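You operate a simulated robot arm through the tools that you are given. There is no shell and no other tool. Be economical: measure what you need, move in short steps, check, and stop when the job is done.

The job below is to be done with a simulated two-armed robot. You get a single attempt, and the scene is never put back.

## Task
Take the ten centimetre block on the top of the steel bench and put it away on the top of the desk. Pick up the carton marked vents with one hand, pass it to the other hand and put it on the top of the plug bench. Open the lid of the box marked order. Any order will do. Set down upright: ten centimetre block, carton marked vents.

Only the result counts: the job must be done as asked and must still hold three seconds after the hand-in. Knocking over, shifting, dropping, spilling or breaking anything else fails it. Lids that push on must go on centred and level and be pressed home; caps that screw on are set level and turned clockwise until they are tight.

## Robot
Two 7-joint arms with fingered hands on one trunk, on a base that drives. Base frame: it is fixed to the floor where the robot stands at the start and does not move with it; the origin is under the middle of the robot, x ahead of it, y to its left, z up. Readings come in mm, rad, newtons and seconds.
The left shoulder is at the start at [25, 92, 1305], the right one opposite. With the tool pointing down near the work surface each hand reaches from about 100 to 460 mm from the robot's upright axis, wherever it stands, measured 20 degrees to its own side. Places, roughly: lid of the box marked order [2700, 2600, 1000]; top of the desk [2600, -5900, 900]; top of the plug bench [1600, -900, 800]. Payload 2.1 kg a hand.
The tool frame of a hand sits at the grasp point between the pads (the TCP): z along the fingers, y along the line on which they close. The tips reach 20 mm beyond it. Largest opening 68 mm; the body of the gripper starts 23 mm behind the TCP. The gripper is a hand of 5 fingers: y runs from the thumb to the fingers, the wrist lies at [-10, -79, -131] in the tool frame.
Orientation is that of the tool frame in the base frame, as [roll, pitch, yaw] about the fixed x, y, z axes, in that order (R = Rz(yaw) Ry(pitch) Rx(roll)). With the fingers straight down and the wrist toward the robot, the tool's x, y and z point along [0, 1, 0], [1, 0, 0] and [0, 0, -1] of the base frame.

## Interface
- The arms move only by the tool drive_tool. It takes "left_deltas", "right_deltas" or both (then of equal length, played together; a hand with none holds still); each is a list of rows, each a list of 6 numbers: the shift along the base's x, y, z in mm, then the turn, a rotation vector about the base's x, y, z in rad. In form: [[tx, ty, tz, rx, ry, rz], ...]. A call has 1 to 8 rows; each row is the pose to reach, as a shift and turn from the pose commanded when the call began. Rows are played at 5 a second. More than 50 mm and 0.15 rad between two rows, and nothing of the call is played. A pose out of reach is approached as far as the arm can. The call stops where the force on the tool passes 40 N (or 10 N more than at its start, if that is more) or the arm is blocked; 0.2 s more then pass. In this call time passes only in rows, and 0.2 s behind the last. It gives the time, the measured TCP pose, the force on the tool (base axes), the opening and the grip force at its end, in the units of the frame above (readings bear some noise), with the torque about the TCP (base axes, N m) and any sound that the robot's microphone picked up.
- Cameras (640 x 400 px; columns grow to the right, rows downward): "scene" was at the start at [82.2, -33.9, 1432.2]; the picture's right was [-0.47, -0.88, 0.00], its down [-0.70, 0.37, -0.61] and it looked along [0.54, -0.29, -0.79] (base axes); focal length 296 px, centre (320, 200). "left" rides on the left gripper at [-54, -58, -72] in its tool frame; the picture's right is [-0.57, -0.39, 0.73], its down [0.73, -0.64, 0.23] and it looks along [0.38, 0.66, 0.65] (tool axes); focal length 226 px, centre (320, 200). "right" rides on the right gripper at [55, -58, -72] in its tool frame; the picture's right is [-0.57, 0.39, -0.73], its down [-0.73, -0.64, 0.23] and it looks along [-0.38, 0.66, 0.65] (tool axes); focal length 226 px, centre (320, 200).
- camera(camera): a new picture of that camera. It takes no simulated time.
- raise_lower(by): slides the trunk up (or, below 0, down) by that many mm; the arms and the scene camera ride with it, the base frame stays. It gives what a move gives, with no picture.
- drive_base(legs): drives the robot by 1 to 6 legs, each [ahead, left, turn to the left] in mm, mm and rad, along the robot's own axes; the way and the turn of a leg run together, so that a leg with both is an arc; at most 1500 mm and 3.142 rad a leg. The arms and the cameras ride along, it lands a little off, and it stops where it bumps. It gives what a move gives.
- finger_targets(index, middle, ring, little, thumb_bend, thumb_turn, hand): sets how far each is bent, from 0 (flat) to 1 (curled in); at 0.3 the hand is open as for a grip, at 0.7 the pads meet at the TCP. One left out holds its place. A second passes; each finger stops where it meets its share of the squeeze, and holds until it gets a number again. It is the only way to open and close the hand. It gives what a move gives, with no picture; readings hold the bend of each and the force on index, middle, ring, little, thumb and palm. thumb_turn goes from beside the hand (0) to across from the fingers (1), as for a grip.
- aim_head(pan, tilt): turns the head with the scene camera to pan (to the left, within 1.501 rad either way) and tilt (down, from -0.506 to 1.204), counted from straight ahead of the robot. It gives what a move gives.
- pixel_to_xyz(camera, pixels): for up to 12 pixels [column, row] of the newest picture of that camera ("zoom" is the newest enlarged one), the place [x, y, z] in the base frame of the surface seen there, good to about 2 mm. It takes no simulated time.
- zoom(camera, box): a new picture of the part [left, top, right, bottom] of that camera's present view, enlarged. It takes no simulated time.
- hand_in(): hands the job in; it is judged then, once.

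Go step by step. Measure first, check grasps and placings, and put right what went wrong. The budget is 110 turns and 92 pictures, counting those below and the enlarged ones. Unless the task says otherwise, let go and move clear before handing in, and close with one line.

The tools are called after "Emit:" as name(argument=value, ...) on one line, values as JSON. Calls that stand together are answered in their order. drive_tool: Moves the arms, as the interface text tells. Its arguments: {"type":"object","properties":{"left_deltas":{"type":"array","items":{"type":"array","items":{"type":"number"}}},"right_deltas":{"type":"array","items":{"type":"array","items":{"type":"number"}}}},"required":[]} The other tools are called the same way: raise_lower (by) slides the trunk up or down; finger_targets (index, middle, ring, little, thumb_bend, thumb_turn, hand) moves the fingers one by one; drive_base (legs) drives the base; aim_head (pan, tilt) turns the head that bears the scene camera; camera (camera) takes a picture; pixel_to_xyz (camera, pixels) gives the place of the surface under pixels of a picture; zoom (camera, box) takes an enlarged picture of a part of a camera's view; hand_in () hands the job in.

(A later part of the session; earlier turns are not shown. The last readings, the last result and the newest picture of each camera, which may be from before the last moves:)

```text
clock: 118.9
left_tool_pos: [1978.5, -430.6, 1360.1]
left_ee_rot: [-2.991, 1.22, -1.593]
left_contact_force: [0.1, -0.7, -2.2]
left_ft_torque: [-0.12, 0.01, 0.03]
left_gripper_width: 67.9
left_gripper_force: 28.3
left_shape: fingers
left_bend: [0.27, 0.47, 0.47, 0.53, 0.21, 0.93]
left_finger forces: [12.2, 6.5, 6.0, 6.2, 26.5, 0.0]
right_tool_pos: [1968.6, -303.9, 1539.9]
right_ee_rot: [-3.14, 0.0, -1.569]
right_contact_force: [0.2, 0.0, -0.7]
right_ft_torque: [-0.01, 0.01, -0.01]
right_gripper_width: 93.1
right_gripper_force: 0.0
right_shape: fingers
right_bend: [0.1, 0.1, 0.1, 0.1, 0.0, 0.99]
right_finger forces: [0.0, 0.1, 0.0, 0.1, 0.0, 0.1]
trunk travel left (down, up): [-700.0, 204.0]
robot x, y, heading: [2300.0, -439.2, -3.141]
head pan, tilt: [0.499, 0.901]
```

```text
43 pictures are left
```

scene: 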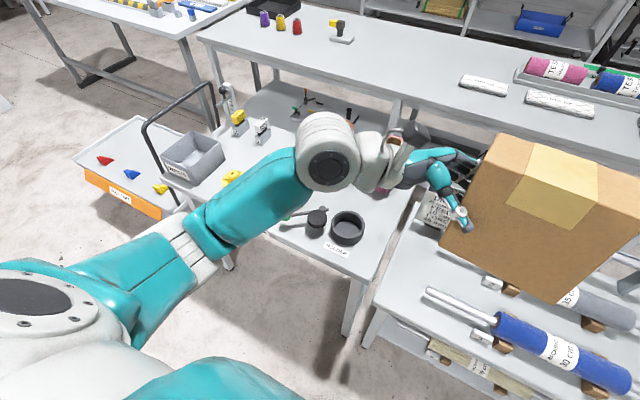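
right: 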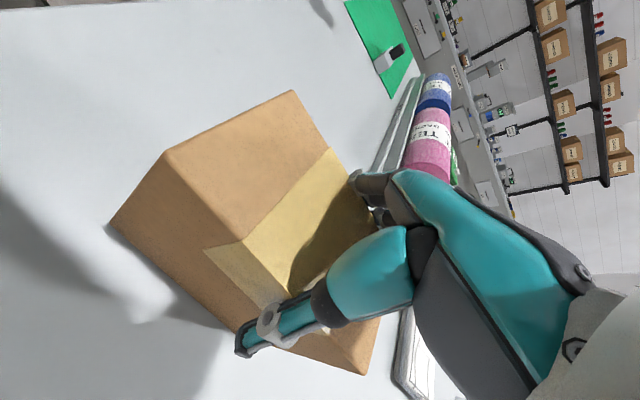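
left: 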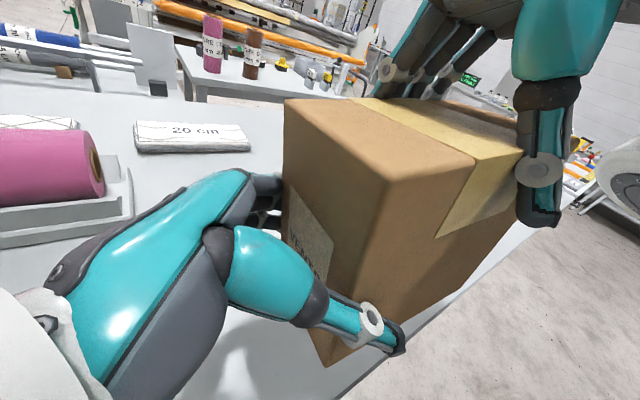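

The free patch is the middle of the plug bench around (1610,−800), between the rolls and the lever/plugs. With the hands still high I drive to about (2070,−830).

Emit:
pixel_to_xyz(camera="scene", pixels=[[500, 150], [480, 190], [448, 225], [555, 290], [590, 250], [630, 210], [540, 220], [460, 240]])

Emit:
drive_base(legs=[[0, 395, 0], [225, 0, 0]])

Emit:
aim_head(pan=0.0, tilt=1.0)

Emit:
camera(camera="scene")

```text
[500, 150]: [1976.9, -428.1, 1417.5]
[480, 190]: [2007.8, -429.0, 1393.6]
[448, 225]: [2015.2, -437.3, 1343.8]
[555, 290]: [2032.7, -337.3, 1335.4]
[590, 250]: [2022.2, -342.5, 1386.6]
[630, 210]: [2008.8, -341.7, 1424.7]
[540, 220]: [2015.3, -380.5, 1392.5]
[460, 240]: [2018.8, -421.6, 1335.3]
```

```text
clock: 122.7
left_tool_pos: [1751.2, -827.0, 1359.1]
left_ee_rot: [-2.994, 1.219, -1.6]
left_contact_force: [0.2, -0.2, -3.4]
left_ft_torque: [-0.1, 0.02, 0.02]
left_gripper_width: 67.8
left_gripper_force: 29.2
left_shape: fingers
left_bend: [0.27, 0.47, 0.47, 0.53, 0.21, 0.93]
left_finger forces: [12.2, 6.6, 6.0, 6.2, 26.5, 0.1]
right_tool_pos: [1742.4, -699.0, 1538.9]
right_ee_rot: [-3.138, -0.001, -1.571]
right_contact_force: [0.1, -0.5, 0.1]
right_ft_torque: [0.04, -0.02, -0.04]
right_gripper_width: 93.0
right_gripper_force: 0.0
right_shape: fingers
right_bend: [0.1, 0.1, 0.1, 0.1, 0.0, 0.99]
right_finger forces: [0.0, 0.0, 0.0, 0.0, 0.1, 0.0]
trunk travel left (down, up): [-700.0, 204.0]
robot x, y, heading: [2075.0, -833.8, 3.139]
head pan, tilt: [0.499, 0.901]
```

```text
clock: 123.7
left_tool_pos: [1752.5, -827.5, 1359.8]
left_ee_rot: [-2.993, 1.221, -1.599]
left_contact_force: [0.1, -0.3, -2.7]
left_ft_torque: [-0.13, 0.01, -0.04]
left_gripper_width: 67.9
left_gripper_force: 28.4
left_shape: fingers
left_bend: [0.27, 0.47, 0.47, 0.53, 0.21, 0.93]
left_finger forces: [12.0, 6.6, 6.1, 6.1, 26.5, 0.0]
right_tool_pos: [1743.5, -698.9, 1539.2]
right_ee_rot: [-3.14, -0.001, -1.573]
right_contact_force: [-0.4, 0.6, 0.2]
right_ft_torque: [-0.02, -0.01, 0.0]
right_gripper_width: 93.0
right_gripper_force: 0.0
right_shape: fingers
right_bend: [0.1, 0.1, 0.1, 0.1, 0.0, 0.99]
right_finger forces: [0.1, 0.1, 0.1, 0.0, 0.0, 0.0]
trunk travel left (down, up): [-700.0, 204.0]
robot x, y, heading: [2072.8, -833.9, 3.142]
head pan, tilt: [0.0, 1.0]
```

```text
42 pictures are left
```

scene: 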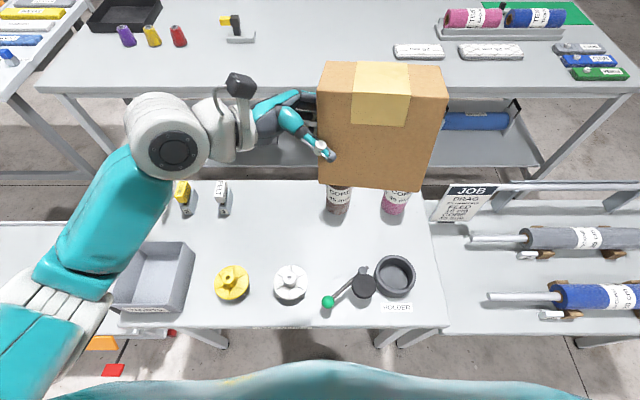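

Clear view: rolls at (338,200), (393,205), plugs at (232,282), (290,283), lever at (350,287). I measure the patch and the carton's tilt.

Emit:
pixel_to_xyz(camera="scene", pixels=[[300, 235], [340, 245], [280, 215], [250, 240], [290, 268], [232, 268], [362, 275], [338, 213], [325, 185], [322, 90], [440, 100], [420, 185]])

```text
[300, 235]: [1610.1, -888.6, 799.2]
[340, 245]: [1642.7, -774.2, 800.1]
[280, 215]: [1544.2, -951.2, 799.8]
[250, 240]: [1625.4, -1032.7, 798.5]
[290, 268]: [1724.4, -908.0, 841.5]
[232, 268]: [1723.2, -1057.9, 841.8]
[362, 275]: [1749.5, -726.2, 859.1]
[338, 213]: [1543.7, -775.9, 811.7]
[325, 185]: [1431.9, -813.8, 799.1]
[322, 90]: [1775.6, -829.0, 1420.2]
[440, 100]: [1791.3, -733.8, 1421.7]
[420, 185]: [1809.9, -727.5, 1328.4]
```

The carton leans about 0.19 rad (bottom toward the robot), which I'll straighten. I check how high the left forearm sits relative to the hand.

Emit:
pixel_to_xyz(camera="scene", pixels=[[165, 145], [165, 110], [130, 140], [205, 130], [120, 210], [80, 240], [60, 280], [220, 200], [185, 190], [160, 250]])

Emit:
drive_tool(left_deltas=[[0, 0, 0, 0, 0.1, 0], [0, 0, 0, 0, 0.2, 0], [-40, 0, 0, 0, 0.2, 0], [-80, 0, -40, 0, 0.2, 0], [-120, 0, -80, 0, 0.2, 0]])

Emit:
camera(camera="scene")

```text
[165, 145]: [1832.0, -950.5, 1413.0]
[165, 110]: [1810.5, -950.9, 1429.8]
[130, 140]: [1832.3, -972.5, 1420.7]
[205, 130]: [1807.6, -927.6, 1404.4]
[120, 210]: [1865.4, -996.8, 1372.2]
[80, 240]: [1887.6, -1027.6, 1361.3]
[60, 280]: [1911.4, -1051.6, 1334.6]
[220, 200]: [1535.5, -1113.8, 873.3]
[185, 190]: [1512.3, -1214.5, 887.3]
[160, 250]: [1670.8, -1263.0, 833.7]
```

```text
refused: row 4 steps farther than a row can; nothing moved
```

```text
41 pictures are left
```

scene: 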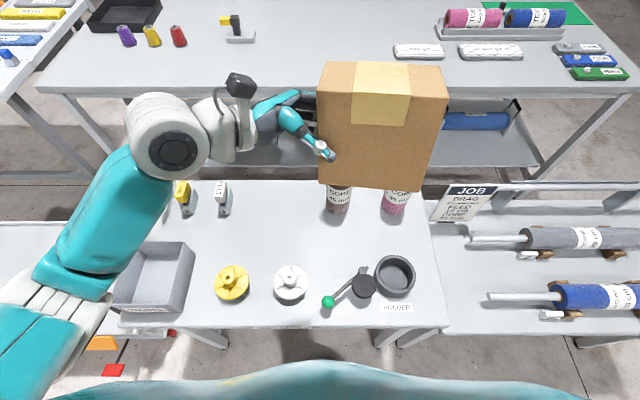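

The forearm now slopes down to the elbow, which would hit the bench. I lower the hand relative to the shoulder (in the air) and straighten the carton, then look at the forearm again.

Emit:
drive_tool(left_deltas=[[0, 0, 0, 0, 0.1, 0], [0, 0, -20, 0, 0.2, 0], [-20, 0, -60, 0, 0.2, 0], [-40, 0, -100, 0, 0.2, 0], [-60, 0, -140, 0, 0.2, 0], [-80, 0, -180, 0, 0.2, 0], [-100, 0, -220, 0, 0.2, 0], [-120, 0, -255, 0, 0.2, 0]])

Emit:
camera(camera="scene")

Emit:
pixel_to_xyz(camera="scene", pixels=[[165, 145], [130, 180], [110, 220], [80, 260], [60, 300], [30, 330], [330, 160], [330, 200], [420, 170], [410, 200], [340, 210], [400, 215]])

```text
clock: 125.5
left_tool_pos: [1678.0, -820.0, 1151.0]
left_ee_rot: [2.761, 1.166, -2.093]
left_contact_force: [-0.1, -0.4, -2.7]
left_ft_torque: [-0.12, 0.02, -0.03]
left_gripper_width: 67.0
left_gripper_force: 28.2
left_shape: fingers
left_bend: [0.28, 0.48, 0.47, 0.53, 0.21, 0.94]
left_finger forces: [11.1, 6.6, 6.0, 5.8, 26.5, 0.0]
left hand out of reach, approached as far as the arm can: row 7, 8
right_tool_pos: [1741.5, -699.4, 1539.6]
right_ee_rot: [-3.141, -0.001, -1.571]
right_contact_force: [-0.7, -0.3, 0.5]
right_ft_torque: [0.04, -0.01, 0.0]
right_gripper_width: 92.7
right_gripper_force: 0.1
right_shape: fingers
right_bend: [0.1, 0.1, 0.1, 0.1, 0.0, 0.99]
right_finger forces: [0.0, 0.0, 0.0, 0.0, 0.0, 0.1]
trunk travel left (down, up): [-700.0, 204.0]
robot x, y, heading: [2074.4, -832.8, 3.141]
head pan, tilt: [0.0, 1.0]
```

```text
40 pictures are left
```

scene: 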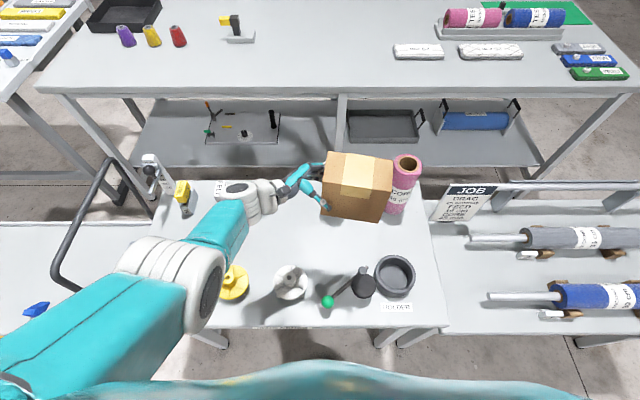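

```text
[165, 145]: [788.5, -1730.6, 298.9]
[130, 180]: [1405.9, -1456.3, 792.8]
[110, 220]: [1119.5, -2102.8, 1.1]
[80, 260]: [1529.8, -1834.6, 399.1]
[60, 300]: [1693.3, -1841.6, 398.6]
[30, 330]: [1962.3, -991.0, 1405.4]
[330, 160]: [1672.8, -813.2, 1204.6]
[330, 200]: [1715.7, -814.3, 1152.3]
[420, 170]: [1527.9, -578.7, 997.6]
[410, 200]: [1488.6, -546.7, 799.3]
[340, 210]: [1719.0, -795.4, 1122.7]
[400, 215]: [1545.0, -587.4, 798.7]
```

The forearm now slopes down to the hand with the elbow high, and the carton looks upright. I reach 38 mm further out while 35 mm higher, then check the carton's faces.

Emit:
drive_tool(left_deltas=[[-10, 0, 20, 0, 0, 0], [-25, 0, 38, 0, 0, 0], [-42, 0, 42, 0, 0, 0]])

Emit:
zoom(camera="scene", box=[240, 120, 480, 270])

Emit:
pixel_to_xyz(camera="zoom", pixels=[[240, 160], [260, 190], [270, 230], [350, 150], [350, 190], [350, 230], [385, 190], [380, 220], [300, 90], [240, 120], [370, 120]])

```text
clock: 126.2
left_tool_pos: [1640.0, -820.6, 1197.3]
left_ee_rot: [2.763, 1.166, -2.093]
left_contact_force: [0.6, 0.0, -3.5]
left_ft_torque: [-0.11, 0.04, -0.02]
left_gripper_width: 66.6
left_gripper_force: 27.7
left_shape: fingers
left_bend: [0.28, 0.48, 0.47, 0.53, 0.21, 0.94]
left_finger forces: [10.6, 6.6, 6.0, 5.8, 25.8, 0.0]
left hand out of reach, approached as far as the arm can: row 3
right_tool_pos: [1743.4, -699.7, 1539.5]
right_ee_rot: [-3.138, 0.0, -1.573]
right_contact_force: [0.6, 0.6, 0.2]
right_ft_torque: [0.01, -0.03, 0.01]
right_gripper_width: 92.8
right_gripper_force: 0.3
right_shape: fingers
right_bend: [0.1, 0.1, 0.1, 0.1, 0.0, 0.99]
right_finger forces: [0.0, 0.0, 0.0, 0.0, 0.0, 0.0]
trunk travel left (down, up): [-700.0, 204.0]
robot x, y, heading: [2074.4, -836.8, 3.145]
head pan, tilt: [0.0, 1.0]
```

```text
2.67 times, centred on (360, 195) of scene
```

zoom: 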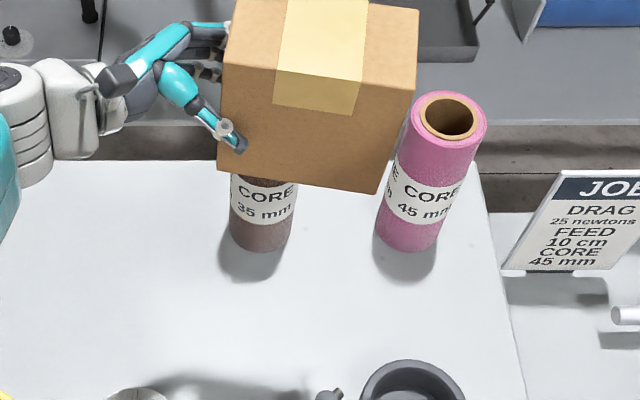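

```text
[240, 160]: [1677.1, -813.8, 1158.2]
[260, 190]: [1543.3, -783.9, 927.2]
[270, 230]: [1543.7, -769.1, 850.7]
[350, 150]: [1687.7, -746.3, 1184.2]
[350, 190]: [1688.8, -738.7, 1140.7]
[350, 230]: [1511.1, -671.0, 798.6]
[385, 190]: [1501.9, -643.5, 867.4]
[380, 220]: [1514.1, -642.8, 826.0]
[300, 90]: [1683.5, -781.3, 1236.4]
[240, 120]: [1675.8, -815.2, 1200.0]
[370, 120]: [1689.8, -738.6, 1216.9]
```

The near face is now vertical. I check the bottom and top edges for roll.

Emit:
pixel_to_xyz(camera="zoom", pixels=[[221, 163], [222, 160], [372, 187], [370, 184], [226, 70], [411, 98], [300, 172], [232, 30], [400, 50]])

```text
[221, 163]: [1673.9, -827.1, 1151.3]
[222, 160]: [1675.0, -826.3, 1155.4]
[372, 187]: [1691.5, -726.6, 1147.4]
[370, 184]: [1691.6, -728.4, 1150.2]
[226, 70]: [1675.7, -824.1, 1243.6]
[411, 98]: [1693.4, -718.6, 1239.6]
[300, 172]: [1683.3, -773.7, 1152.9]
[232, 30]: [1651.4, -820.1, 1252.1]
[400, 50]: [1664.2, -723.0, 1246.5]
```

Only about 0.05 rad of roll remains; I correct it, lower the trunk by 270 and check clearance to the plugs.

Emit:
drive_tool(left_deltas=[[0, 0, 0, 0.05, 0, 0]])

Emit:
raise_lower(by=-270)

Emit:
camera(camera="scene")

Emit:
camera(camera="left")

```text
clock: 126.7
left_tool_pos: [1644.8, -818.0, 1200.5]
left_ee_rot: [2.688, 1.208, -2.159]
left_contact_force: [0.3, -0.5, -2.2]
left_ft_torque: [-0.14, 0.01, -0.03]
left_gripper_width: 66.3
left_gripper_force: 27.3
left_shape: fingers
left_bend: [0.28, 0.48, 0.47, 0.53, 0.21, 0.94]
left_finger forces: [10.4, 6.6, 5.8, 5.7, 25.6, 0.0]
left hand out of reach, approached as far as the arm can: row 1
right_tool_pos: [1743.0, -699.1, 1539.3]
right_ee_rot: [-3.14, 0.0, -1.573]
right_contact_force: [1.2, 0.4, 0.1]
right_ft_torque: [0.0, 0.0, 0.02]
right_gripper_width: 92.9
right_gripper_force: 0.0
right_shape: fingers
right_bend: [0.1, 0.1, 0.1, 0.1, 0.0, 0.99]
right_finger forces: [0.0, 0.0, 0.0, 0.0, 0.0, 0.0]
trunk travel left (down, up): [-700.0, 204.0]
robot x, y, heading: [2071.4, -833.4, 3.137]
head pan, tilt: [0.0, 1.0]
```

```text
clock: 129.4
left_tool_pos: [1645.6, -817.3, 928.9]
left_ee_rot: [2.698, 1.207, -2.152]
left_contact_force: [0.0, 0.2, -3.1]
left_ft_torque: [-0.12, 0.0, 0.01]
left_gripper_width: 66.5
left_gripper_force: 26.4
left_shape: fingers
left_bend: [0.28, 0.48, 0.47, 0.53, 0.21, 0.94]
left_finger forces: [10.1, 6.6, 5.9, 5.6, 25.1, 0.0]
right_tool_pos: [1743.3, -699.2, 1270.4]
right_ee_rot: [-3.14, 0.0, -1.574]
right_contact_force: [-1.0, 0.4, 0.1]
right_ft_torque: [0.05, 0.0, -0.01]
right_gripper_width: 92.8
right_gripper_force: 0.0
right_shape: fingers
right_bend: [0.1, 0.1, 0.1, 0.1, 0.0, 0.99]
right_finger forces: [0.0, 0.0, 0.0, 0.0, 0.0, 0.0]
trunk travel left (down, up): [-430.0, 474.0]
robot x, y, heading: [2071.3, -833.5, 3.144]
head pan, tilt: [0.0, 1.0]
```

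```text
38 pictures are left
```

scene: 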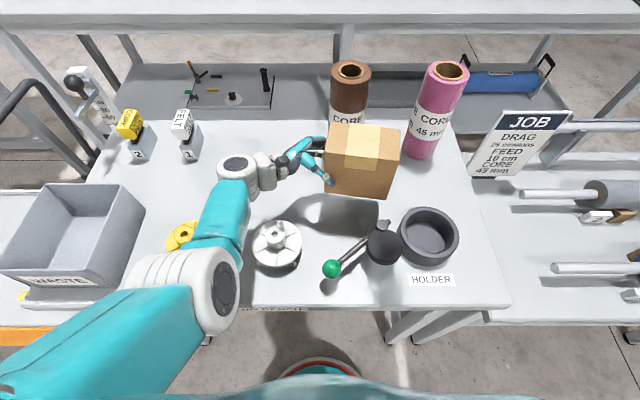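

```text
37 pictures are left
```

left: 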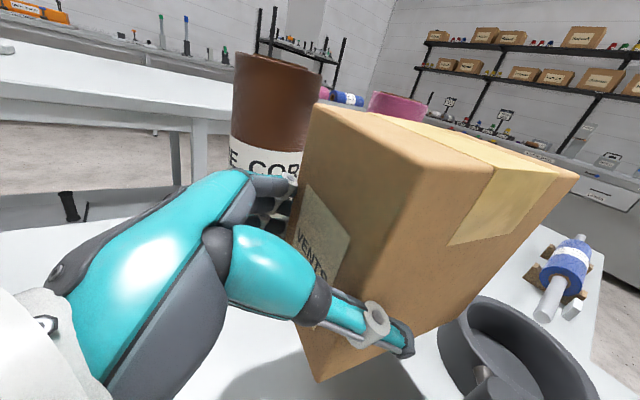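

About 80 mm remain. I check heights of forearm and wrist over the yellow plug.

Emit:
pixel_to_xyz(camera="scene", pixels=[[225, 205], [215, 235], [240, 165], [265, 175], [200, 290], [180, 235], [278, 230], [330, 190], [388, 195], [345, 192]])

```text
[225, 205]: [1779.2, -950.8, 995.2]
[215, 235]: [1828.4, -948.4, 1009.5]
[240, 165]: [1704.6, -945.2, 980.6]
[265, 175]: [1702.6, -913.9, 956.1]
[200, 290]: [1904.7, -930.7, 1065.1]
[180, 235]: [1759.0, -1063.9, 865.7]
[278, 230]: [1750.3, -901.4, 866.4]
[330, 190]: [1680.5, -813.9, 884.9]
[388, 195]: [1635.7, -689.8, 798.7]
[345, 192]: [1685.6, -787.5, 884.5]
```

The forearm (about 68 mm thick) would come down on the white plug at (1750,−901). I shift the base 38 mm to −y so it drops into the gap between the plugs, and check.

Emit:
drive_base(legs=[[0, 38, 0]])

Emit:
raise_lower(by=-45)

Emit:
camera(camera="scene")

Emit:
pixel_to_xyz(camera="scene", pixels=[[225, 205], [205, 215], [245, 215], [240, 165], [265, 190], [200, 290], [165, 245], [278, 240], [330, 190], [345, 205], [330, 205], [380, 205]])

```text
clock: 130.3
left_tool_pos: [1644.3, -855.7, 928.8]
left_ee_rot: [2.688, 1.208, -2.162]
left_contact_force: [0.7, -0.6, -2.1]
left_ft_torque: [-0.13, 0.0, 0.01]
left_gripper_width: 66.9
left_gripper_force: 26.8
left_shape: fingers
left_bend: [0.28, 0.48, 0.47, 0.53, 0.21, 0.94]
left_finger forces: [10.0, 6.4, 5.9, 5.6, 25.0, 0.1]
right_tool_pos: [1742.8, -738.3, 1267.9]
right_ee_rot: [-3.139, 0.001, -1.571]
right_contact_force: [-0.2, -0.4, 0.6]
right_ft_torque: [-0.01, -0.02, -0.01]
right_gripper_width: 93.2
right_gripper_force: 0.2
right_shape: fingers
right_bend: [0.1, 0.1, 0.1, 0.1, 0.0, 0.99]
right_finger forces: [0.0, 0.0, 0.1, 0.0, 0.1, 0.0]
trunk travel left (down, up): [-430.0, 474.0]
robot x, y, heading: [2073.8, -873.8, 3.141]
head pan, tilt: [0.0, 1.0]
```

```text
clock: 131.1
left_tool_pos: [1646.4, -855.0, 883.3]
left_ee_rot: [2.696, 1.206, -2.152]
left_contact_force: [-0.6, 0.9, -1.7]
left_ft_torque: [-0.15, 0.07, -0.01]
left_gripper_width: 66.6
left_gripper_force: 26.4
left_shape: fingers
left_bend: [0.29, 0.48, 0.47, 0.53, 0.21, 0.94]
left_finger forces: [9.9, 6.4, 6.0, 5.6, 24.9, 0.0]
right_tool_pos: [1742.6, -737.1, 1224.5]
right_ee_rot: [-3.141, 0.0, -1.57]
right_contact_force: [-0.2, -0.4, -0.2]
right_ft_torque: [0.02, 0.01, 0.0]
right_gripper_width: 92.8
right_gripper_force: 0.0
right_shape: fingers
right_bend: [0.1, 0.1, 0.1, 0.1, 0.0, 0.99]
right_finger forces: [0.0, 0.1, 0.0, 0.0, 0.1, 0.1]
trunk travel left (down, up): [-385.0, 519.0]
robot x, y, heading: [2072.3, -872.5, 3.133]
head pan, tilt: [0.0, 1.0]
```

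```text
36 pictures are left
```

scene: 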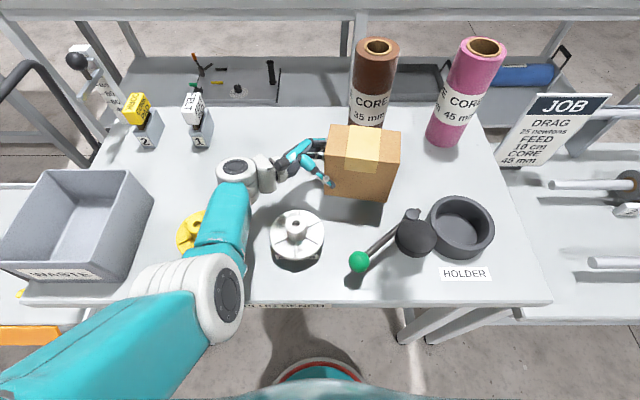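

```text
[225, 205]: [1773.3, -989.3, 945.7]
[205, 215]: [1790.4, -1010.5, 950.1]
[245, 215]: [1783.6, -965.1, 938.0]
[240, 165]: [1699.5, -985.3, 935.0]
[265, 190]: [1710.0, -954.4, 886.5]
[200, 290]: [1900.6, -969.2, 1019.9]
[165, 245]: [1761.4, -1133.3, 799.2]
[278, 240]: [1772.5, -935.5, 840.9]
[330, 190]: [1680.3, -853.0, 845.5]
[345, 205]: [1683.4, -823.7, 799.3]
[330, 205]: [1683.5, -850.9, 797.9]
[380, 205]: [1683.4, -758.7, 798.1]
```

The forearm now sits between the plugs with clearance. I lower 26 mm more and then feel down with the arm.

Emit:
raise_lower(by=-26)

Emit:
zoom(camera="scene", box=[180, 100, 500, 300])

Emit:
pixel_to_xyz(camera="zoom", pixels=[[300, 190], [300, 206], [310, 208], [405, 195], [405, 205], [350, 205], [350, 150], [350, 80], [420, 80], [300, 85]])

```text
clock: 131.9
left_tool_pos: [1644.8, -856.6, 857.9]
left_ee_rot: [2.691, 1.207, -2.16]
left_contact_force: [-0.8, 0.7, -1.9]
left_ft_torque: [-0.13, 0.03, -0.01]
left_gripper_width: 66.6
left_gripper_force: 26.0
left_shape: fingers
left_bend: [0.29, 0.48, 0.47, 0.53, 0.21, 0.94]
left_finger forces: [9.9, 6.3, 6.0, 5.6, 24.7, 0.0]
right_tool_pos: [1743.9, -738.7, 1198.6]
right_ee_rot: [-3.14, 0.0, -1.569]
right_contact_force: [0.2, -0.1, 0.8]
right_ft_torque: [0.02, 0.02, -0.01]
right_gripper_width: 92.9
right_gripper_force: 0.0
right_shape: fingers
right_bend: [0.1, 0.1, 0.1, 0.1, 0.0, 0.99]
right_finger forces: [0.0, 0.0, 0.1, 0.0, 0.1, 0.0]
trunk travel left (down, up): [-359.0, 545.0]
robot x, y, heading: [2074.0, -870.8, 3.138]
head pan, tilt: [0.0, 1.0]
```

```text
2.00 times, centred on (340, 200) of scene
```

zoom: 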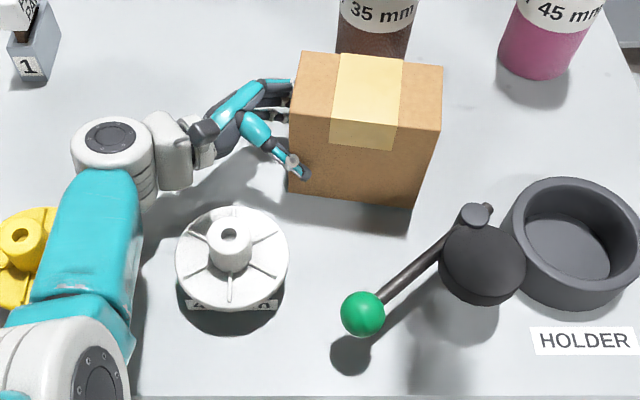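

```text
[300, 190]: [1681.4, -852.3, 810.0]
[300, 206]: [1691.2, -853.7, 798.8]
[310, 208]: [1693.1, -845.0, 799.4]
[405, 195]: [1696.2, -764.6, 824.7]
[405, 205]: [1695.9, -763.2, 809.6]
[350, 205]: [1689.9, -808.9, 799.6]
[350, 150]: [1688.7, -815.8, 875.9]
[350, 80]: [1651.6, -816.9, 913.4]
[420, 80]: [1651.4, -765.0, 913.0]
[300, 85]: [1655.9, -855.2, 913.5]
```

The carton top is level at 913, so its bottom is about 4 mm over the bench. I feel down.

Emit:
drive_tool(left_deltas=[[0, 0, -2, 0, 0, 0], [0, 0, -4, 0, 0, 0], [0, 0, -5, 0, 0, 0]])

```text
clock: 132.7
left_tool_pos: [1645.5, -855.8, 854.4]
left_ee_rot: [2.691, 1.207, -2.155]
left_contact_force: [-2.0, -0.3, 1.8]
left_ft_torque: [-0.16, 0.0, -0.01]
left_gripper_width: 66.6
left_gripper_force: 25.9
left_shape: fingers
left_bend: [0.28, 0.48, 0.47, 0.54, 0.22, 0.93]
left_finger forces: [10.7, 6.2, 5.8, 5.7, 23.1, 0.0]
right_tool_pos: [1742.9, -737.3, 1198.1]
right_ee_rot: [-3.139, 0.001, -1.571]
right_contact_force: [0.3, 0.9, 0.5]
right_ft_torque: [0.01, 0.05, -0.03]
right_gripper_width: 93.0
right_gripper_force: 0.1
right_shape: fingers
right_bend: [0.1, 0.1, 0.1, 0.1, 0.0, 0.99]
right_finger forces: [0.0, 0.1, 0.0, 0.0, 0.1, 0.0]
trunk travel left (down, up): [-359.0, 545.0]
robot x, y, heading: [2070.5, -870.7, 3.136]
head pan, tilt: [0.0, 1.0]
```

The bench bears the carton (+1.8 N). I open the left hand.

Emit:
finger_targets(hand="left", index=0.12, middle=0.15, ring=0.15, little=0.15, thumb_bend=0.05)

Emit:
zoom(camera="scene", box=[180, 100, 500, 300])

```text
clock: 133.7
left_tool_pos: [1646.9, -854.7, 854.8]
left_ee_rot: [2.695, 1.206, -2.154]
left_contact_force: [-0.2, 0.1, -0.2]
left_ft_torque: [0.01, 0.0, 0.02]
left_gripper_width: 90.0
left_gripper_force: 0.0
left_shape: fingers
left_bend: [0.12, 0.15, 0.15, 0.15, 0.05, 1.0]
left_finger forces: [0.0, 0.1, 0.0, 0.0, 0.0, 0.1]
right_tool_pos: [1743.2, -737.7, 1198.1]
right_ee_rot: [3.141, 0.0, -1.571]
right_contact_force: [0.1, -0.4, 0.2]
right_ft_torque: [-0.02, -0.03, 0.0]
right_gripper_width: 92.7
right_gripper_force: 0.1
right_shape: fingers
right_bend: [0.1, 0.1, 0.1, 0.1, 0.0, 0.99]
right_finger forces: [0.1, 0.0, 0.1, 0.1, 0.1, 0.1]
trunk travel left (down, up): [-359.0, 545.0]
robot x, y, heading: [2074.7, -874.4, 3.14]
head pan, tilt: [0.0, 1.0]
```

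```text
2.00 times, centred on (340, 200) of scene
```

zoom: 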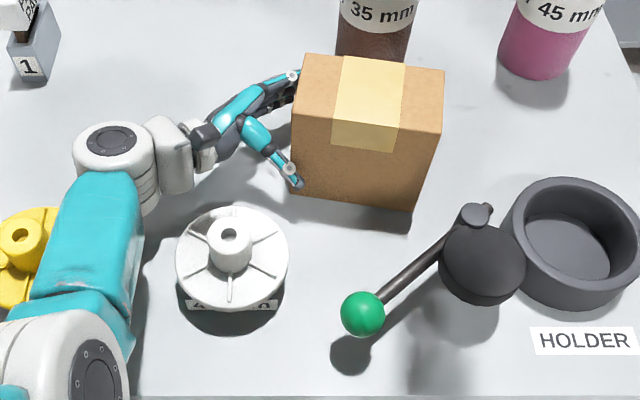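

The hand is open and touches nothing. I raise the trunk straight up to clear, then check the carton.

Emit:
raise_lower(by=180)

Emit:
camera(camera="scene")

Emit:
drive_base(legs=[[-420, 0, 0]])

```text
clock: 135.7
left_tool_pos: [1646.0, -856.3, 1033.0]
left_ee_rot: [2.694, 1.206, -2.155]
left_contact_force: [0.5, 0.3, -0.3]
left_ft_torque: [-0.01, -0.01, 0.0]
left_gripper_width: 90.1
left_gripper_force: 0.1
left_shape: fingers
left_bend: [0.12, 0.15, 0.15, 0.15, 0.05, 1.0]
left_finger forces: [0.0, 0.0, 0.0, 0.0, 0.0, 0.1]
right_tool_pos: [1744.6, -737.5, 1378.4]
right_ee_rot: [-3.139, 0.0, -1.572]
right_contact_force: [-0.2, 0.4, 1.3]
right_ft_torque: [-0.04, -0.04, 0.0]
right_gripper_width: 93.2
right_gripper_force: 0.0
right_shape: fingers
right_bend: [0.1, 0.1, 0.1, 0.1, 0.0, 0.99]
right_finger forces: [0.1, 0.1, 0.0, 0.0, 0.0, 0.0]
trunk travel left (down, up): [-539.0, 365.0]
robot x, y, heading: [2067.9, -872.5, 3.137]
head pan, tilt: [0.0, 1.0]
```

```text
33 pictures are left
```

scene: 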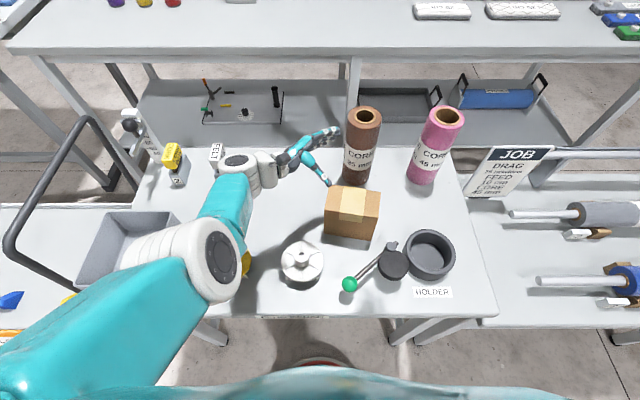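

```text
clock: 138.2
left_tool_pos: [2060.8, -857.0, 1034.1]
left_ee_rot: [2.695, 1.207, -2.153]
left_contact_force: [-0.1, 0.6, -0.7]
left_ft_torque: [0.01, 0.0, 0.0]
left_gripper_width: 90.4
left_gripper_force: 0.1
left_shape: fingers
left_bend: [0.12, 0.15, 0.15, 0.15, 0.05, 1.0]
left_finger forces: [0.0, 0.1, 0.0, 0.1, 0.1, 0.0]
right_tool_pos: [2160.2, -738.6, 1378.8]
right_ee_rot: [-3.139, -0.001, -1.57]
right_contact_force: [-0.3, 0.8, -0.8]
right_ft_torque: [-0.02, 0.0, 0.03]
right_gripper_width: 92.9
right_gripper_force: 0.0
right_shape: fingers
right_bend: [0.1, 0.1, 0.1, 0.1, 0.0, 0.99]
right_finger forces: [0.1, 0.0, 0.0, 0.0, 0.0, 0.0]
trunk travel left (down, up): [-539.0, 365.0]
robot x, y, heading: [2487.2, -872.2, 3.143]
head pan, tilt: [0.0, 1.0]
```

The carton stands upright on the plug bench at (352,210). I turn and drive to the order box.

Emit:
drive_base(legs=[[0, 0, -1.572], [1400, 0, 0], [1200, 0, 0]])

Emit:
aim_head(pan=-0.2, tilt=0.5)

Emit:
camera(camera="scene")

```text
clock: 154.9
left_tool_pos: [2576.8, 2186.7, 1032.2]
left_ee_rot: [2.689, 1.206, 2.539]
left_contact_force: [-0.4, -0.1, -0.4]
left_ft_torque: [0.01, -0.02, -0.01]
left_gripper_width: 90.3
left_gripper_force: 0.0
left_shape: fingers
left_bend: [0.12, 0.15, 0.15, 0.15, 0.05, 1.0]
left_finger forces: [0.1, 0.0, 0.0, 0.1, 0.0, 0.0]
right_tool_pos: [2691.9, 2087.6, 1378.6]
right_ee_rot: [-3.138, 0.0, 3.127]
right_contact_force: [0.2, 0.7, 0.1]
right_ft_torque: [0.01, 0.0, -0.02]
right_gripper_width: 92.9
right_gripper_force: 0.1
right_shape: fingers
right_bend: [0.1, 0.1, 0.1, 0.1, 0.0, 0.99]
right_finger forces: [0.1, 0.0, 0.1, 0.0, 0.0, 0.0]
trunk travel left (down, up): [-539.0, 365.0]
robot x, y, heading: [2554.4, 1760.6, 1.556]
head pan, tilt: [0.0, 1.0]
```

```text
clock: 155.8
left_tool_pos: [2576.9, 2186.5, 1033.2]
left_ee_rot: [2.694, 1.206, 2.545]
left_contact_force: [-0.6, 0.2, -0.5]
left_ft_torque: [-0.04, -0.01, -0.01]
left_gripper_width: 90.2
left_gripper_force: 0.2
left_shape: fingers
left_bend: [0.12, 0.15, 0.15, 0.15, 0.05, 1.0]
left_finger forces: [0.0, 0.0, 0.0, 0.1, 0.1, 0.1]
right_tool_pos: [2692.8, 2088.3, 1377.6]
right_ee_rot: [-3.14, 0.0, 3.127]
right_contact_force: [-1.1, -0.7, 0.3]
right_ft_torque: [-0.01, 0.03, -0.01]
right_gripper_width: 92.8
right_gripper_force: 0.0
right_shape: fingers
right_bend: [0.1, 0.1, 0.1, 0.1, 0.0, 0.99]
right_finger forces: [0.1, 0.0, 0.0, 0.0, 0.0, 0.0]
trunk travel left (down, up): [-539.0, 365.0]
robot x, y, heading: [2553.1, 1761.3, 1.551]
head pan, tilt: [-0.201, 0.499]
```

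```text
32 pictures are left
```

scene: 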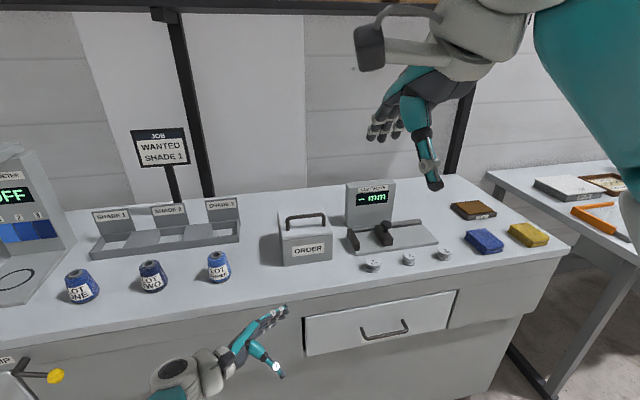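

The order box is at (305,240). I enlarge and measure it.

Emit:
zoom(camera="scene", box=[257, 195, 353, 275])

Emit:
pixel_to_xyz(camera="scene", pixels=[[285, 236], [332, 234], [284, 262], [332, 260], [280, 212], [328, 210], [305, 214], [289, 218], [321, 216], [305, 228], [305, 290], [370, 262]])

```text
5.00 times, centred on (305, 235) of scene
```

zoom: 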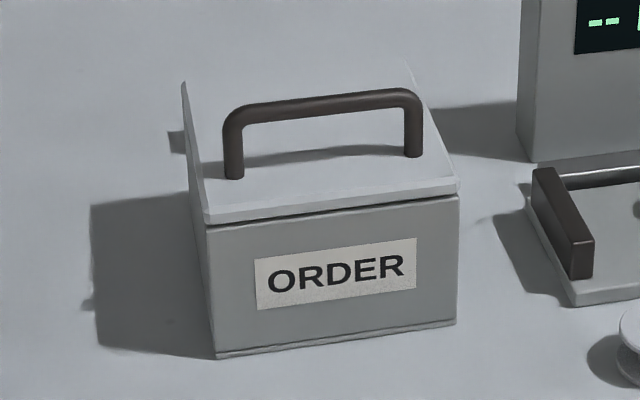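

```text
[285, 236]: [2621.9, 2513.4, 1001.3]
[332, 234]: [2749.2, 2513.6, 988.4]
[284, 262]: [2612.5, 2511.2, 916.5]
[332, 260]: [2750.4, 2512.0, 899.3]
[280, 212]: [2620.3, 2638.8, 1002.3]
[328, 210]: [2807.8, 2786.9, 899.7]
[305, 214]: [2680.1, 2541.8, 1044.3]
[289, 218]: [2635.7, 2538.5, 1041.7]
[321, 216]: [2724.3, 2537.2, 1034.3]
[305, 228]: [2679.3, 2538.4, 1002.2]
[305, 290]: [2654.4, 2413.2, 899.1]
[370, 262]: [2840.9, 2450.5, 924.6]
```

The lid's handle bar runs along x at (2680,2540), top 1045, near the front, with the hinge at the back (y≈2640). I draw the left hand in, then drive up.

Emit:
drive_tool(left_deltas=[[-20, -20, 30, 0, 0, 0], [-40, -40, 60, 0, 0, 0], [-60, -65, 80, 0, 0, 0], [-80, -90, 100, 0, 0, 0], [-100, -115, 120, 0, 0, 0], [-120, -140, 140, 0, 0, 0], [-140, -165, 150, 0, 0, 0]])

Emit:
drive_base(legs=[[420, 0, 0.02]])

Emit:
finger_targets(hand="right", index=0.3, middle=0.3, ring=0.3, little=0.3, thumb_bend=0.3, thumb_turn=1)

Emit:
aim_head(pan=-0.2, tilt=0.8)

Emit:
camera(camera="scene")

```text
clock: 157.4
left_tool_pos: [2434.8, 2019.0, 1184.5]
left_ee_rot: [2.689, 1.206, 2.54]
left_contact_force: [0.7, 0.3, 0.4]
left_ft_torque: [0.02, 0.0, 0.01]
left_gripper_width: 90.2
left_gripper_force: 0.1
left_shape: fingers
left_bend: [0.12, 0.15, 0.15, 0.15, 0.05, 1.0]
left_finger forces: [0.1, 0.0, 0.0, 0.0, 0.1, 0.0]
right_tool_pos: [2691.5, 2087.1, 1377.7]
right_ee_rot: [-3.14, -0.001, 3.127]
right_contact_force: [-0.5, -0.5, -1.1]
right_ft_torque: [-0.02, -0.04, 0.0]
right_gripper_width: 92.6
right_gripper_force: 0.0
right_shape: fingers
right_bend: [0.1, 0.1, 0.1, 0.1, 0.0, 0.99]
right_finger forces: [0.1, 0.0, 0.0, 0.1, 0.0, 0.0]
trunk travel left (down, up): [-539.0, 365.0]
robot x, y, heading: [2552.1, 1758.4, 1.553]
head pan, tilt: [-0.201, 0.499]
```

```text
clock: 160.0
left_tool_pos: [2427.1, 2439.7, 1184.7]
left_ee_rot: [2.699, 1.206, 2.58]
left_contact_force: [-0.5, -0.2, 0.0]
left_ft_torque: [0.01, 0.02, 0.01]
left_gripper_width: 90.1
left_gripper_force: 0.1
left_shape: fingers
left_bend: [0.12, 0.15, 0.15, 0.15, 0.05, 1.0]
left_finger forces: [0.0, 0.0, 0.0, 0.1, 0.1, 0.0]
right_tool_pos: [2682.4, 2513.7, 1378.2]
right_ee_rot: [-3.141, 0.001, -3.125]
right_contact_force: [-0.3, 0.5, 0.3]
right_ft_torque: [-0.01, -0.01, 0.04]
right_gripper_width: 93.3
right_gripper_force: 0.0
right_shape: fingers
right_bend: [0.1, 0.1, 0.1, 0.1, 0.0, 0.99]
right_finger forces: [0.0, 0.0, 0.0, 0.0, 0.1, 0.0]
trunk travel left (down, up): [-539.0, 365.0]
robot x, y, heading: [2556.9, 2182.1, 1.585]
head pan, tilt: [-0.201, 0.499]
```

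```text
clock: 161.0
left_tool_pos: [2427.4, 2439.9, 1183.9]
left_ee_rot: [2.695, 1.206, 2.577]
left_contact_force: [0.0, 0.4, -0.3]
left_ft_torque: [-0.01, -0.01, -0.05]
left_gripper_width: 90.0
left_gripper_force: 0.0
left_shape: fingers
left_bend: [0.12, 0.15, 0.15, 0.15, 0.05, 1.0]
left_finger forces: [0.0, 0.0, 0.1, 0.1, 0.0, 0.1]
right_tool_pos: [2682.7, 2512.9, 1378.5]
right_ee_rot: [-3.14, -0.001, -3.127]
right_contact_force: [0.3, 0.0, -1.0]
right_ft_torque: [0.0, 0.01, 0.03]
right_gripper_width: 62.7
right_gripper_force: 0.1
right_shape: fingers
right_bend: [0.3, 0.3, 0.3, 0.3, 0.3, 0.98]
right_finger forces: [0.0, 0.0, 0.0, 0.0, 0.0, 0.1]
trunk travel left (down, up): [-539.0, 365.0]
robot x, y, heading: [2551.7, 2183.4, 1.589]
head pan, tilt: [-0.201, 0.499]
```

```text
clock: 161.8
left_tool_pos: [2426.9, 2440.1, 1183.8]
left_ee_rot: [2.696, 1.205, 2.578]
left_contact_force: [-0.6, -0.1, -0.6]
left_ft_torque: [-0.01, 0.01, 0.02]
left_gripper_width: 90.1
left_gripper_force: 0.0
left_shape: fingers
left_bend: [0.12, 0.15, 0.15, 0.15, 0.05, 1.0]
left_finger forces: [0.1, 0.2, 0.0, 0.0, 0.0, 0.0]
right_tool_pos: [2682.4, 2512.5, 1377.1]
right_ee_rot: [-3.139, 0.001, -3.126]
right_contact_force: [0.9, 0.6, -0.4]
right_ft_torque: [-0.03, 0.01, 0.02]
right_gripper_width: 63.0
right_gripper_force: 0.0
right_shape: fingers
right_bend: [0.3, 0.3, 0.3, 0.3, 0.3, 0.98]
right_finger forces: [0.0, 0.0, 0.0, 0.0, 0.0, 0.0]
trunk travel left (down, up): [-539.0, 365.0]
robot x, y, heading: [2553.5, 2180.1, 1.585]
head pan, tilt: [-0.201, 0.799]
```

```text
30 pictures are left
```

scene: 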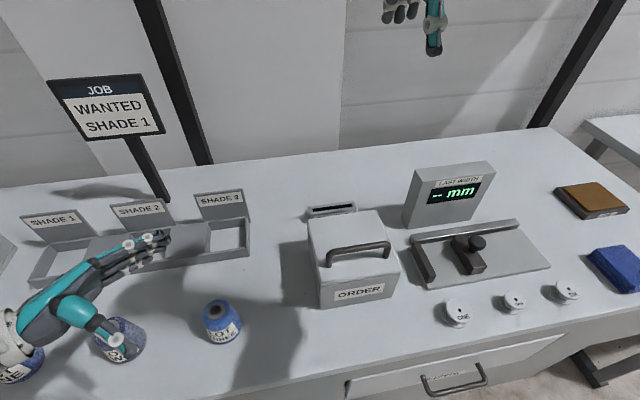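

A good view of the handle at (357,248). I measure it precisely, and the piece behind the box at (332,208).

Emit:
pixel_to_xyz(camera="scene", pixels=[[330, 252], [358, 247], [385, 243], [312, 220], [377, 211], [325, 290], [395, 275], [332, 208], [345, 204], [330, 232], [370, 230], [450, 175]])

Emit:
zoom(camera="scene", box=[292, 190, 412, 310])

```text
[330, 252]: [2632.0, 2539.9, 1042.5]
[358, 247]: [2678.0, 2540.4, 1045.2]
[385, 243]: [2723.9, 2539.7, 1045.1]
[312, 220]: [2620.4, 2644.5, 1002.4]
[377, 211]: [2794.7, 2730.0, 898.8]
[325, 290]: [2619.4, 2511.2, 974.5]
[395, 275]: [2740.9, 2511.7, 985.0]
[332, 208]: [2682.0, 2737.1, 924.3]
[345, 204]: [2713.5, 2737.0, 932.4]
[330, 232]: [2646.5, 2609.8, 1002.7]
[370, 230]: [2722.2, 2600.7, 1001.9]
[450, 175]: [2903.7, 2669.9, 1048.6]
```

```text
3.33 times, centred on (352, 250) of scene
```

zoom: 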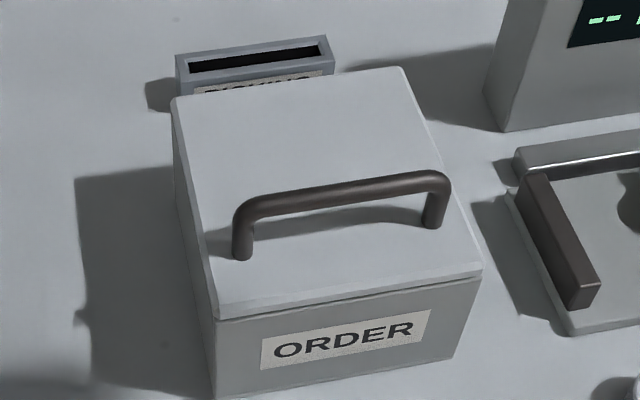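

The bar centre is (2678,2540,1041). I move the right hand down over it.

Emit:
drive_tool(right_deltas=[[-2, 14, -45, 0, 0, 0], [-4, 28, -90, 0, 0, 0], [-4, 28, -135, 0, 0, 0], [-4, 28, -180, 0, 0, 0], [-4, 28, -225, 0, 0, 0], [-4, 28, -270, 0, 0, 0]])

Emit:
camera(camera="right")

```text
clock: 163.2
left_tool_pos: [2426.9, 2438.9, 1183.7]
left_ee_rot: [2.692, 1.206, 2.573]
left_contact_force: [0.0, 0.1, 0.5]
left_ft_torque: [0.04, 0.02, -0.04]
left_gripper_width: 90.1
left_gripper_force: 0.1
left_shape: fingers
left_bend: [0.12, 0.15, 0.15, 0.15, 0.05, 1.0]
left_finger forces: [0.1, 0.0, 0.0, 0.1, 0.0, 0.0]
right_tool_pos: [2679.2, 2540.9, 1110.1]
right_ee_rot: [-3.141, 0.002, -3.124]
right_contact_force: [-0.9, -0.2, -0.2]
right_ft_torque: [-0.02, 0.04, 0.0]
right_gripper_width: 62.8
right_gripper_force: 0.1
right_shape: fingers
right_bend: [0.3, 0.3, 0.3, 0.3, 0.3, 0.98]
right_finger forces: [0.0, 0.1, 0.1, 0.0, 0.0, 0.0]
trunk travel left (down, up): [-539.0, 365.0]
robot x, y, heading: [2552.9, 2182.0, 1.582]
head pan, tilt: [-0.201, 0.799]
```

```text
28 pictures are left
```

right: 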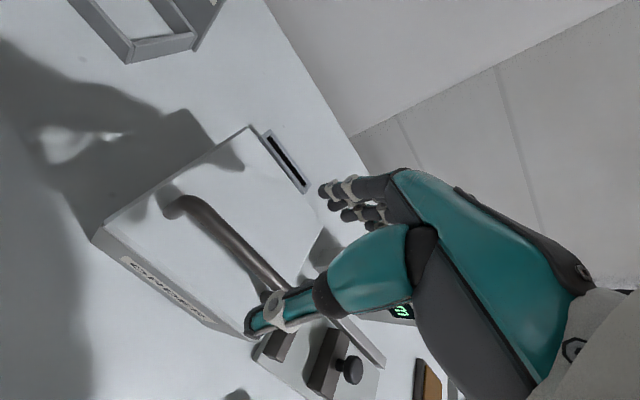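

The hand straddles the bar. I go down 70 mm and close.

Emit:
drive_tool(right_deltas=[[0, 0, -30, 0, 0, 0], [0, 0, -55, 0, 0, 0], [0, 0, -72, 0, 0, 0]])

Emit:
finger_targets(hand="right", index=0.7, middle=0.7, ring=0.7, little=0.7, thumb_bend=0.7)

Emit:
camera(camera="right")

```text
clock: 164.0
left_tool_pos: [2426.3, 2438.9, 1184.6]
left_ee_rot: [2.69, 1.206, 2.572]
left_contact_force: [-0.8, 0.4, 0.2]
left_ft_torque: [0.0, -0.02, 0.05]
left_gripper_width: 90.0
left_gripper_force: 0.0
left_shape: fingers
left_bend: [0.12, 0.15, 0.15, 0.15, 0.05, 1.0]
left_finger forces: [0.1, 0.0, 0.0, 0.0, 0.0, 0.1]
right_tool_pos: [2680.2, 2540.2, 1036.3]
right_ee_rot: [-3.138, 0.001, -3.127]
right_contact_force: [0.6, -0.2, 0.1]
right_ft_torque: [0.01, 0.0, 0.02]
right_gripper_width: 62.7
right_gripper_force: 0.1
right_shape: fingers
right_bend: [0.3, 0.3, 0.3, 0.3, 0.3, 0.98]
right_finger forces: [0.0, 0.0, 0.0, 0.0, 0.0, 0.0]
trunk travel left (down, up): [-539.0, 365.0]
robot x, y, heading: [2551.6, 2184.6, 1.586]
head pan, tilt: [-0.201, 0.799]
```

```text
clock: 165.0
left_tool_pos: [2427.0, 2439.3, 1183.8]
left_ee_rot: [2.692, 1.206, 2.575]
left_contact_force: [-0.2, -0.6, -0.2]
left_ft_torque: [-0.01, -0.01, 0.05]
left_gripper_width: 90.3
left_gripper_force: 0.0
left_shape: fingers
left_bend: [0.12, 0.15, 0.15, 0.15, 0.05, 1.0]
left_finger forces: [0.0, 0.0, 0.0, 0.0, 0.0, 0.0]
right_tool_pos: [2680.2, 2541.3, 1036.2]
right_ee_rot: [-3.14, -0.001, -3.128]
right_contact_force: [-0.3, -0.6, -0.6]
right_ft_torque: [0.02, -0.03, 0.02]
right_gripper_width: 0.2
right_gripper_force: 0.0
right_shape: fingers
right_bend: [0.7, 0.7, 0.7, 0.7, 0.7, 1.0]
right_finger forces: [0.0, 0.1, 0.0, 0.0, 0.1, 0.0]
trunk travel left (down, up): [-539.0, 365.0]
robot x, y, heading: [2551.2, 2185.3, 1.585]
head pan, tilt: [-0.201, 0.799]
```

```text
27 pictures are left
```

right: 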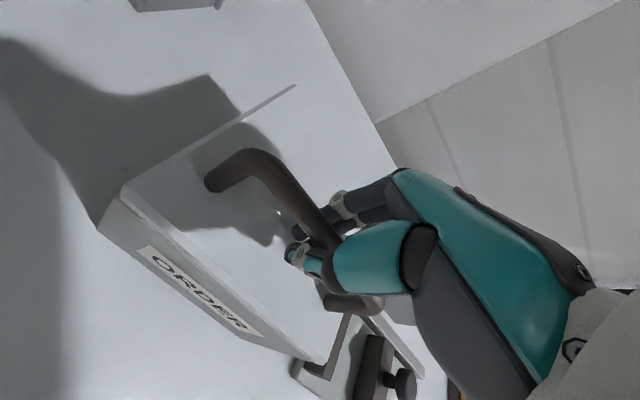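

The fingers close completely around the bar like a hook. I lift the lid along its hinge arc to about 60°, tilting the hand slightly.

Emit:
drive_tool(right_deltas=[[0, 5, 13, 0, 0, 0], [0, 14, 26, -0.07, 0, 0], [0, 24, 37, -0.1, 0, 0], [0, 35, 47, -0.15, 0, 0], [0, 47, 55, -0.19, 0, 0], [0, 60, 62, -0.23, 0, 0]])

Emit:
camera(camera="scene")

```text
clock: 166.4
left_tool_pos: [2427.4, 2438.1, 1184.5]
left_ee_rot: [2.693, 1.206, 2.573]
left_contact_force: [-0.3, 0.1, 0.7]
left_ft_torque: [0.01, 0.02, 0.0]
left_gripper_width: 90.2
left_gripper_force: 0.0
left_shape: fingers
left_bend: [0.12, 0.15, 0.15, 0.15, 0.05, 1.0]
left_finger forces: [0.1, 0.0, 0.1, 0.0, 0.1, 0.1]
right_tool_pos: [2678.6, 2602.5, 1099.2]
right_ee_rot: [-2.911, -0.004, -3.125]
right_contact_force: [0.1, -4.8, 5.5]
right_ft_torque: [-0.09, 0.0, 0.01]
right_gripper_width: 3.8
right_gripper_force: 2.8
right_shape: fingers
right_bend: [0.7, 0.7, 0.7, 0.7, 0.63, 1.0]
right_finger forces: [0.1, 0.0, 0.0, 0.0, 5.6, 0.0]
trunk travel left (down, up): [-539.0, 365.0]
robot x, y, heading: [2551.2, 2181.5, 1.586]
head pan, tilt: [-0.201, 0.799]
```

```text
26 pictures are left
```

scene: 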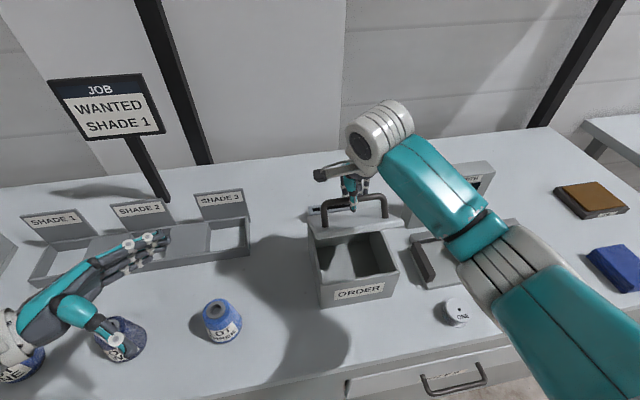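

The lid swings up with the bar (edge-on at (355,225)). I follow the arc to about 75°, tilting further.

Emit:
drive_tool(right_deltas=[[0, 14, 5, -0.08, 0, 0], [0, 28, 8, -0.16, 0, 0], [0, 43, 9, -0.24, 0, 0], [0, 57, 9, -0.32, 0, 0]])

Emit:
zoom(camera="scene", box=[272, 80, 472, 310])

```text
clock: 167.4
left_tool_pos: [2427.9, 2438.1, 1183.6]
left_ee_rot: [2.692, 1.206, 2.574]
left_contact_force: [0.2, -0.3, 0.7]
left_ft_torque: [0.0, 0.0, 0.0]
left_gripper_width: 90.4
left_gripper_force: 0.0
left_shape: fingers
left_bend: [0.12, 0.15, 0.15, 0.15, 0.05, 1.0]
left_finger forces: [0.1, 0.0, 0.0, 0.0, 0.0, 0.1]
right_tool_pos: [2682.5, 2628.5, 1109.3]
right_ee_rot: [-2.59, -0.008, -3.125]
right_contact_force: [-0.6, 1.1, -0.6]
right_ft_torque: [0.02, 0.01, 0.05]
right_gripper_width: 0.0
right_gripper_force: 0.5
right_shape: fingers
right_bend: [0.7, 0.7, 0.7, 0.69, 0.7, 1.0]
right_finger forces: [0.3, 0.0, 0.0, 1.0, 0.0, 0.0]
right hand out of reach, approached as far as the arm can: row 4
trunk travel left (down, up): [-539.0, 365.0]
robot x, y, heading: [2549.7, 2183.0, 1.586]
head pan, tilt: [-0.201, 0.799]
```

```text
1.74 times, centred on (372, 195) of scene
```

zoom: 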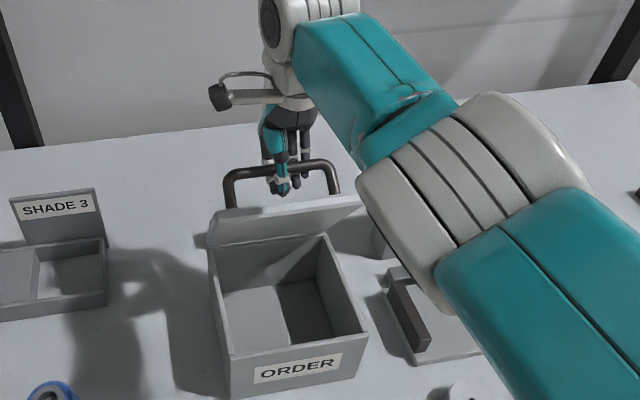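

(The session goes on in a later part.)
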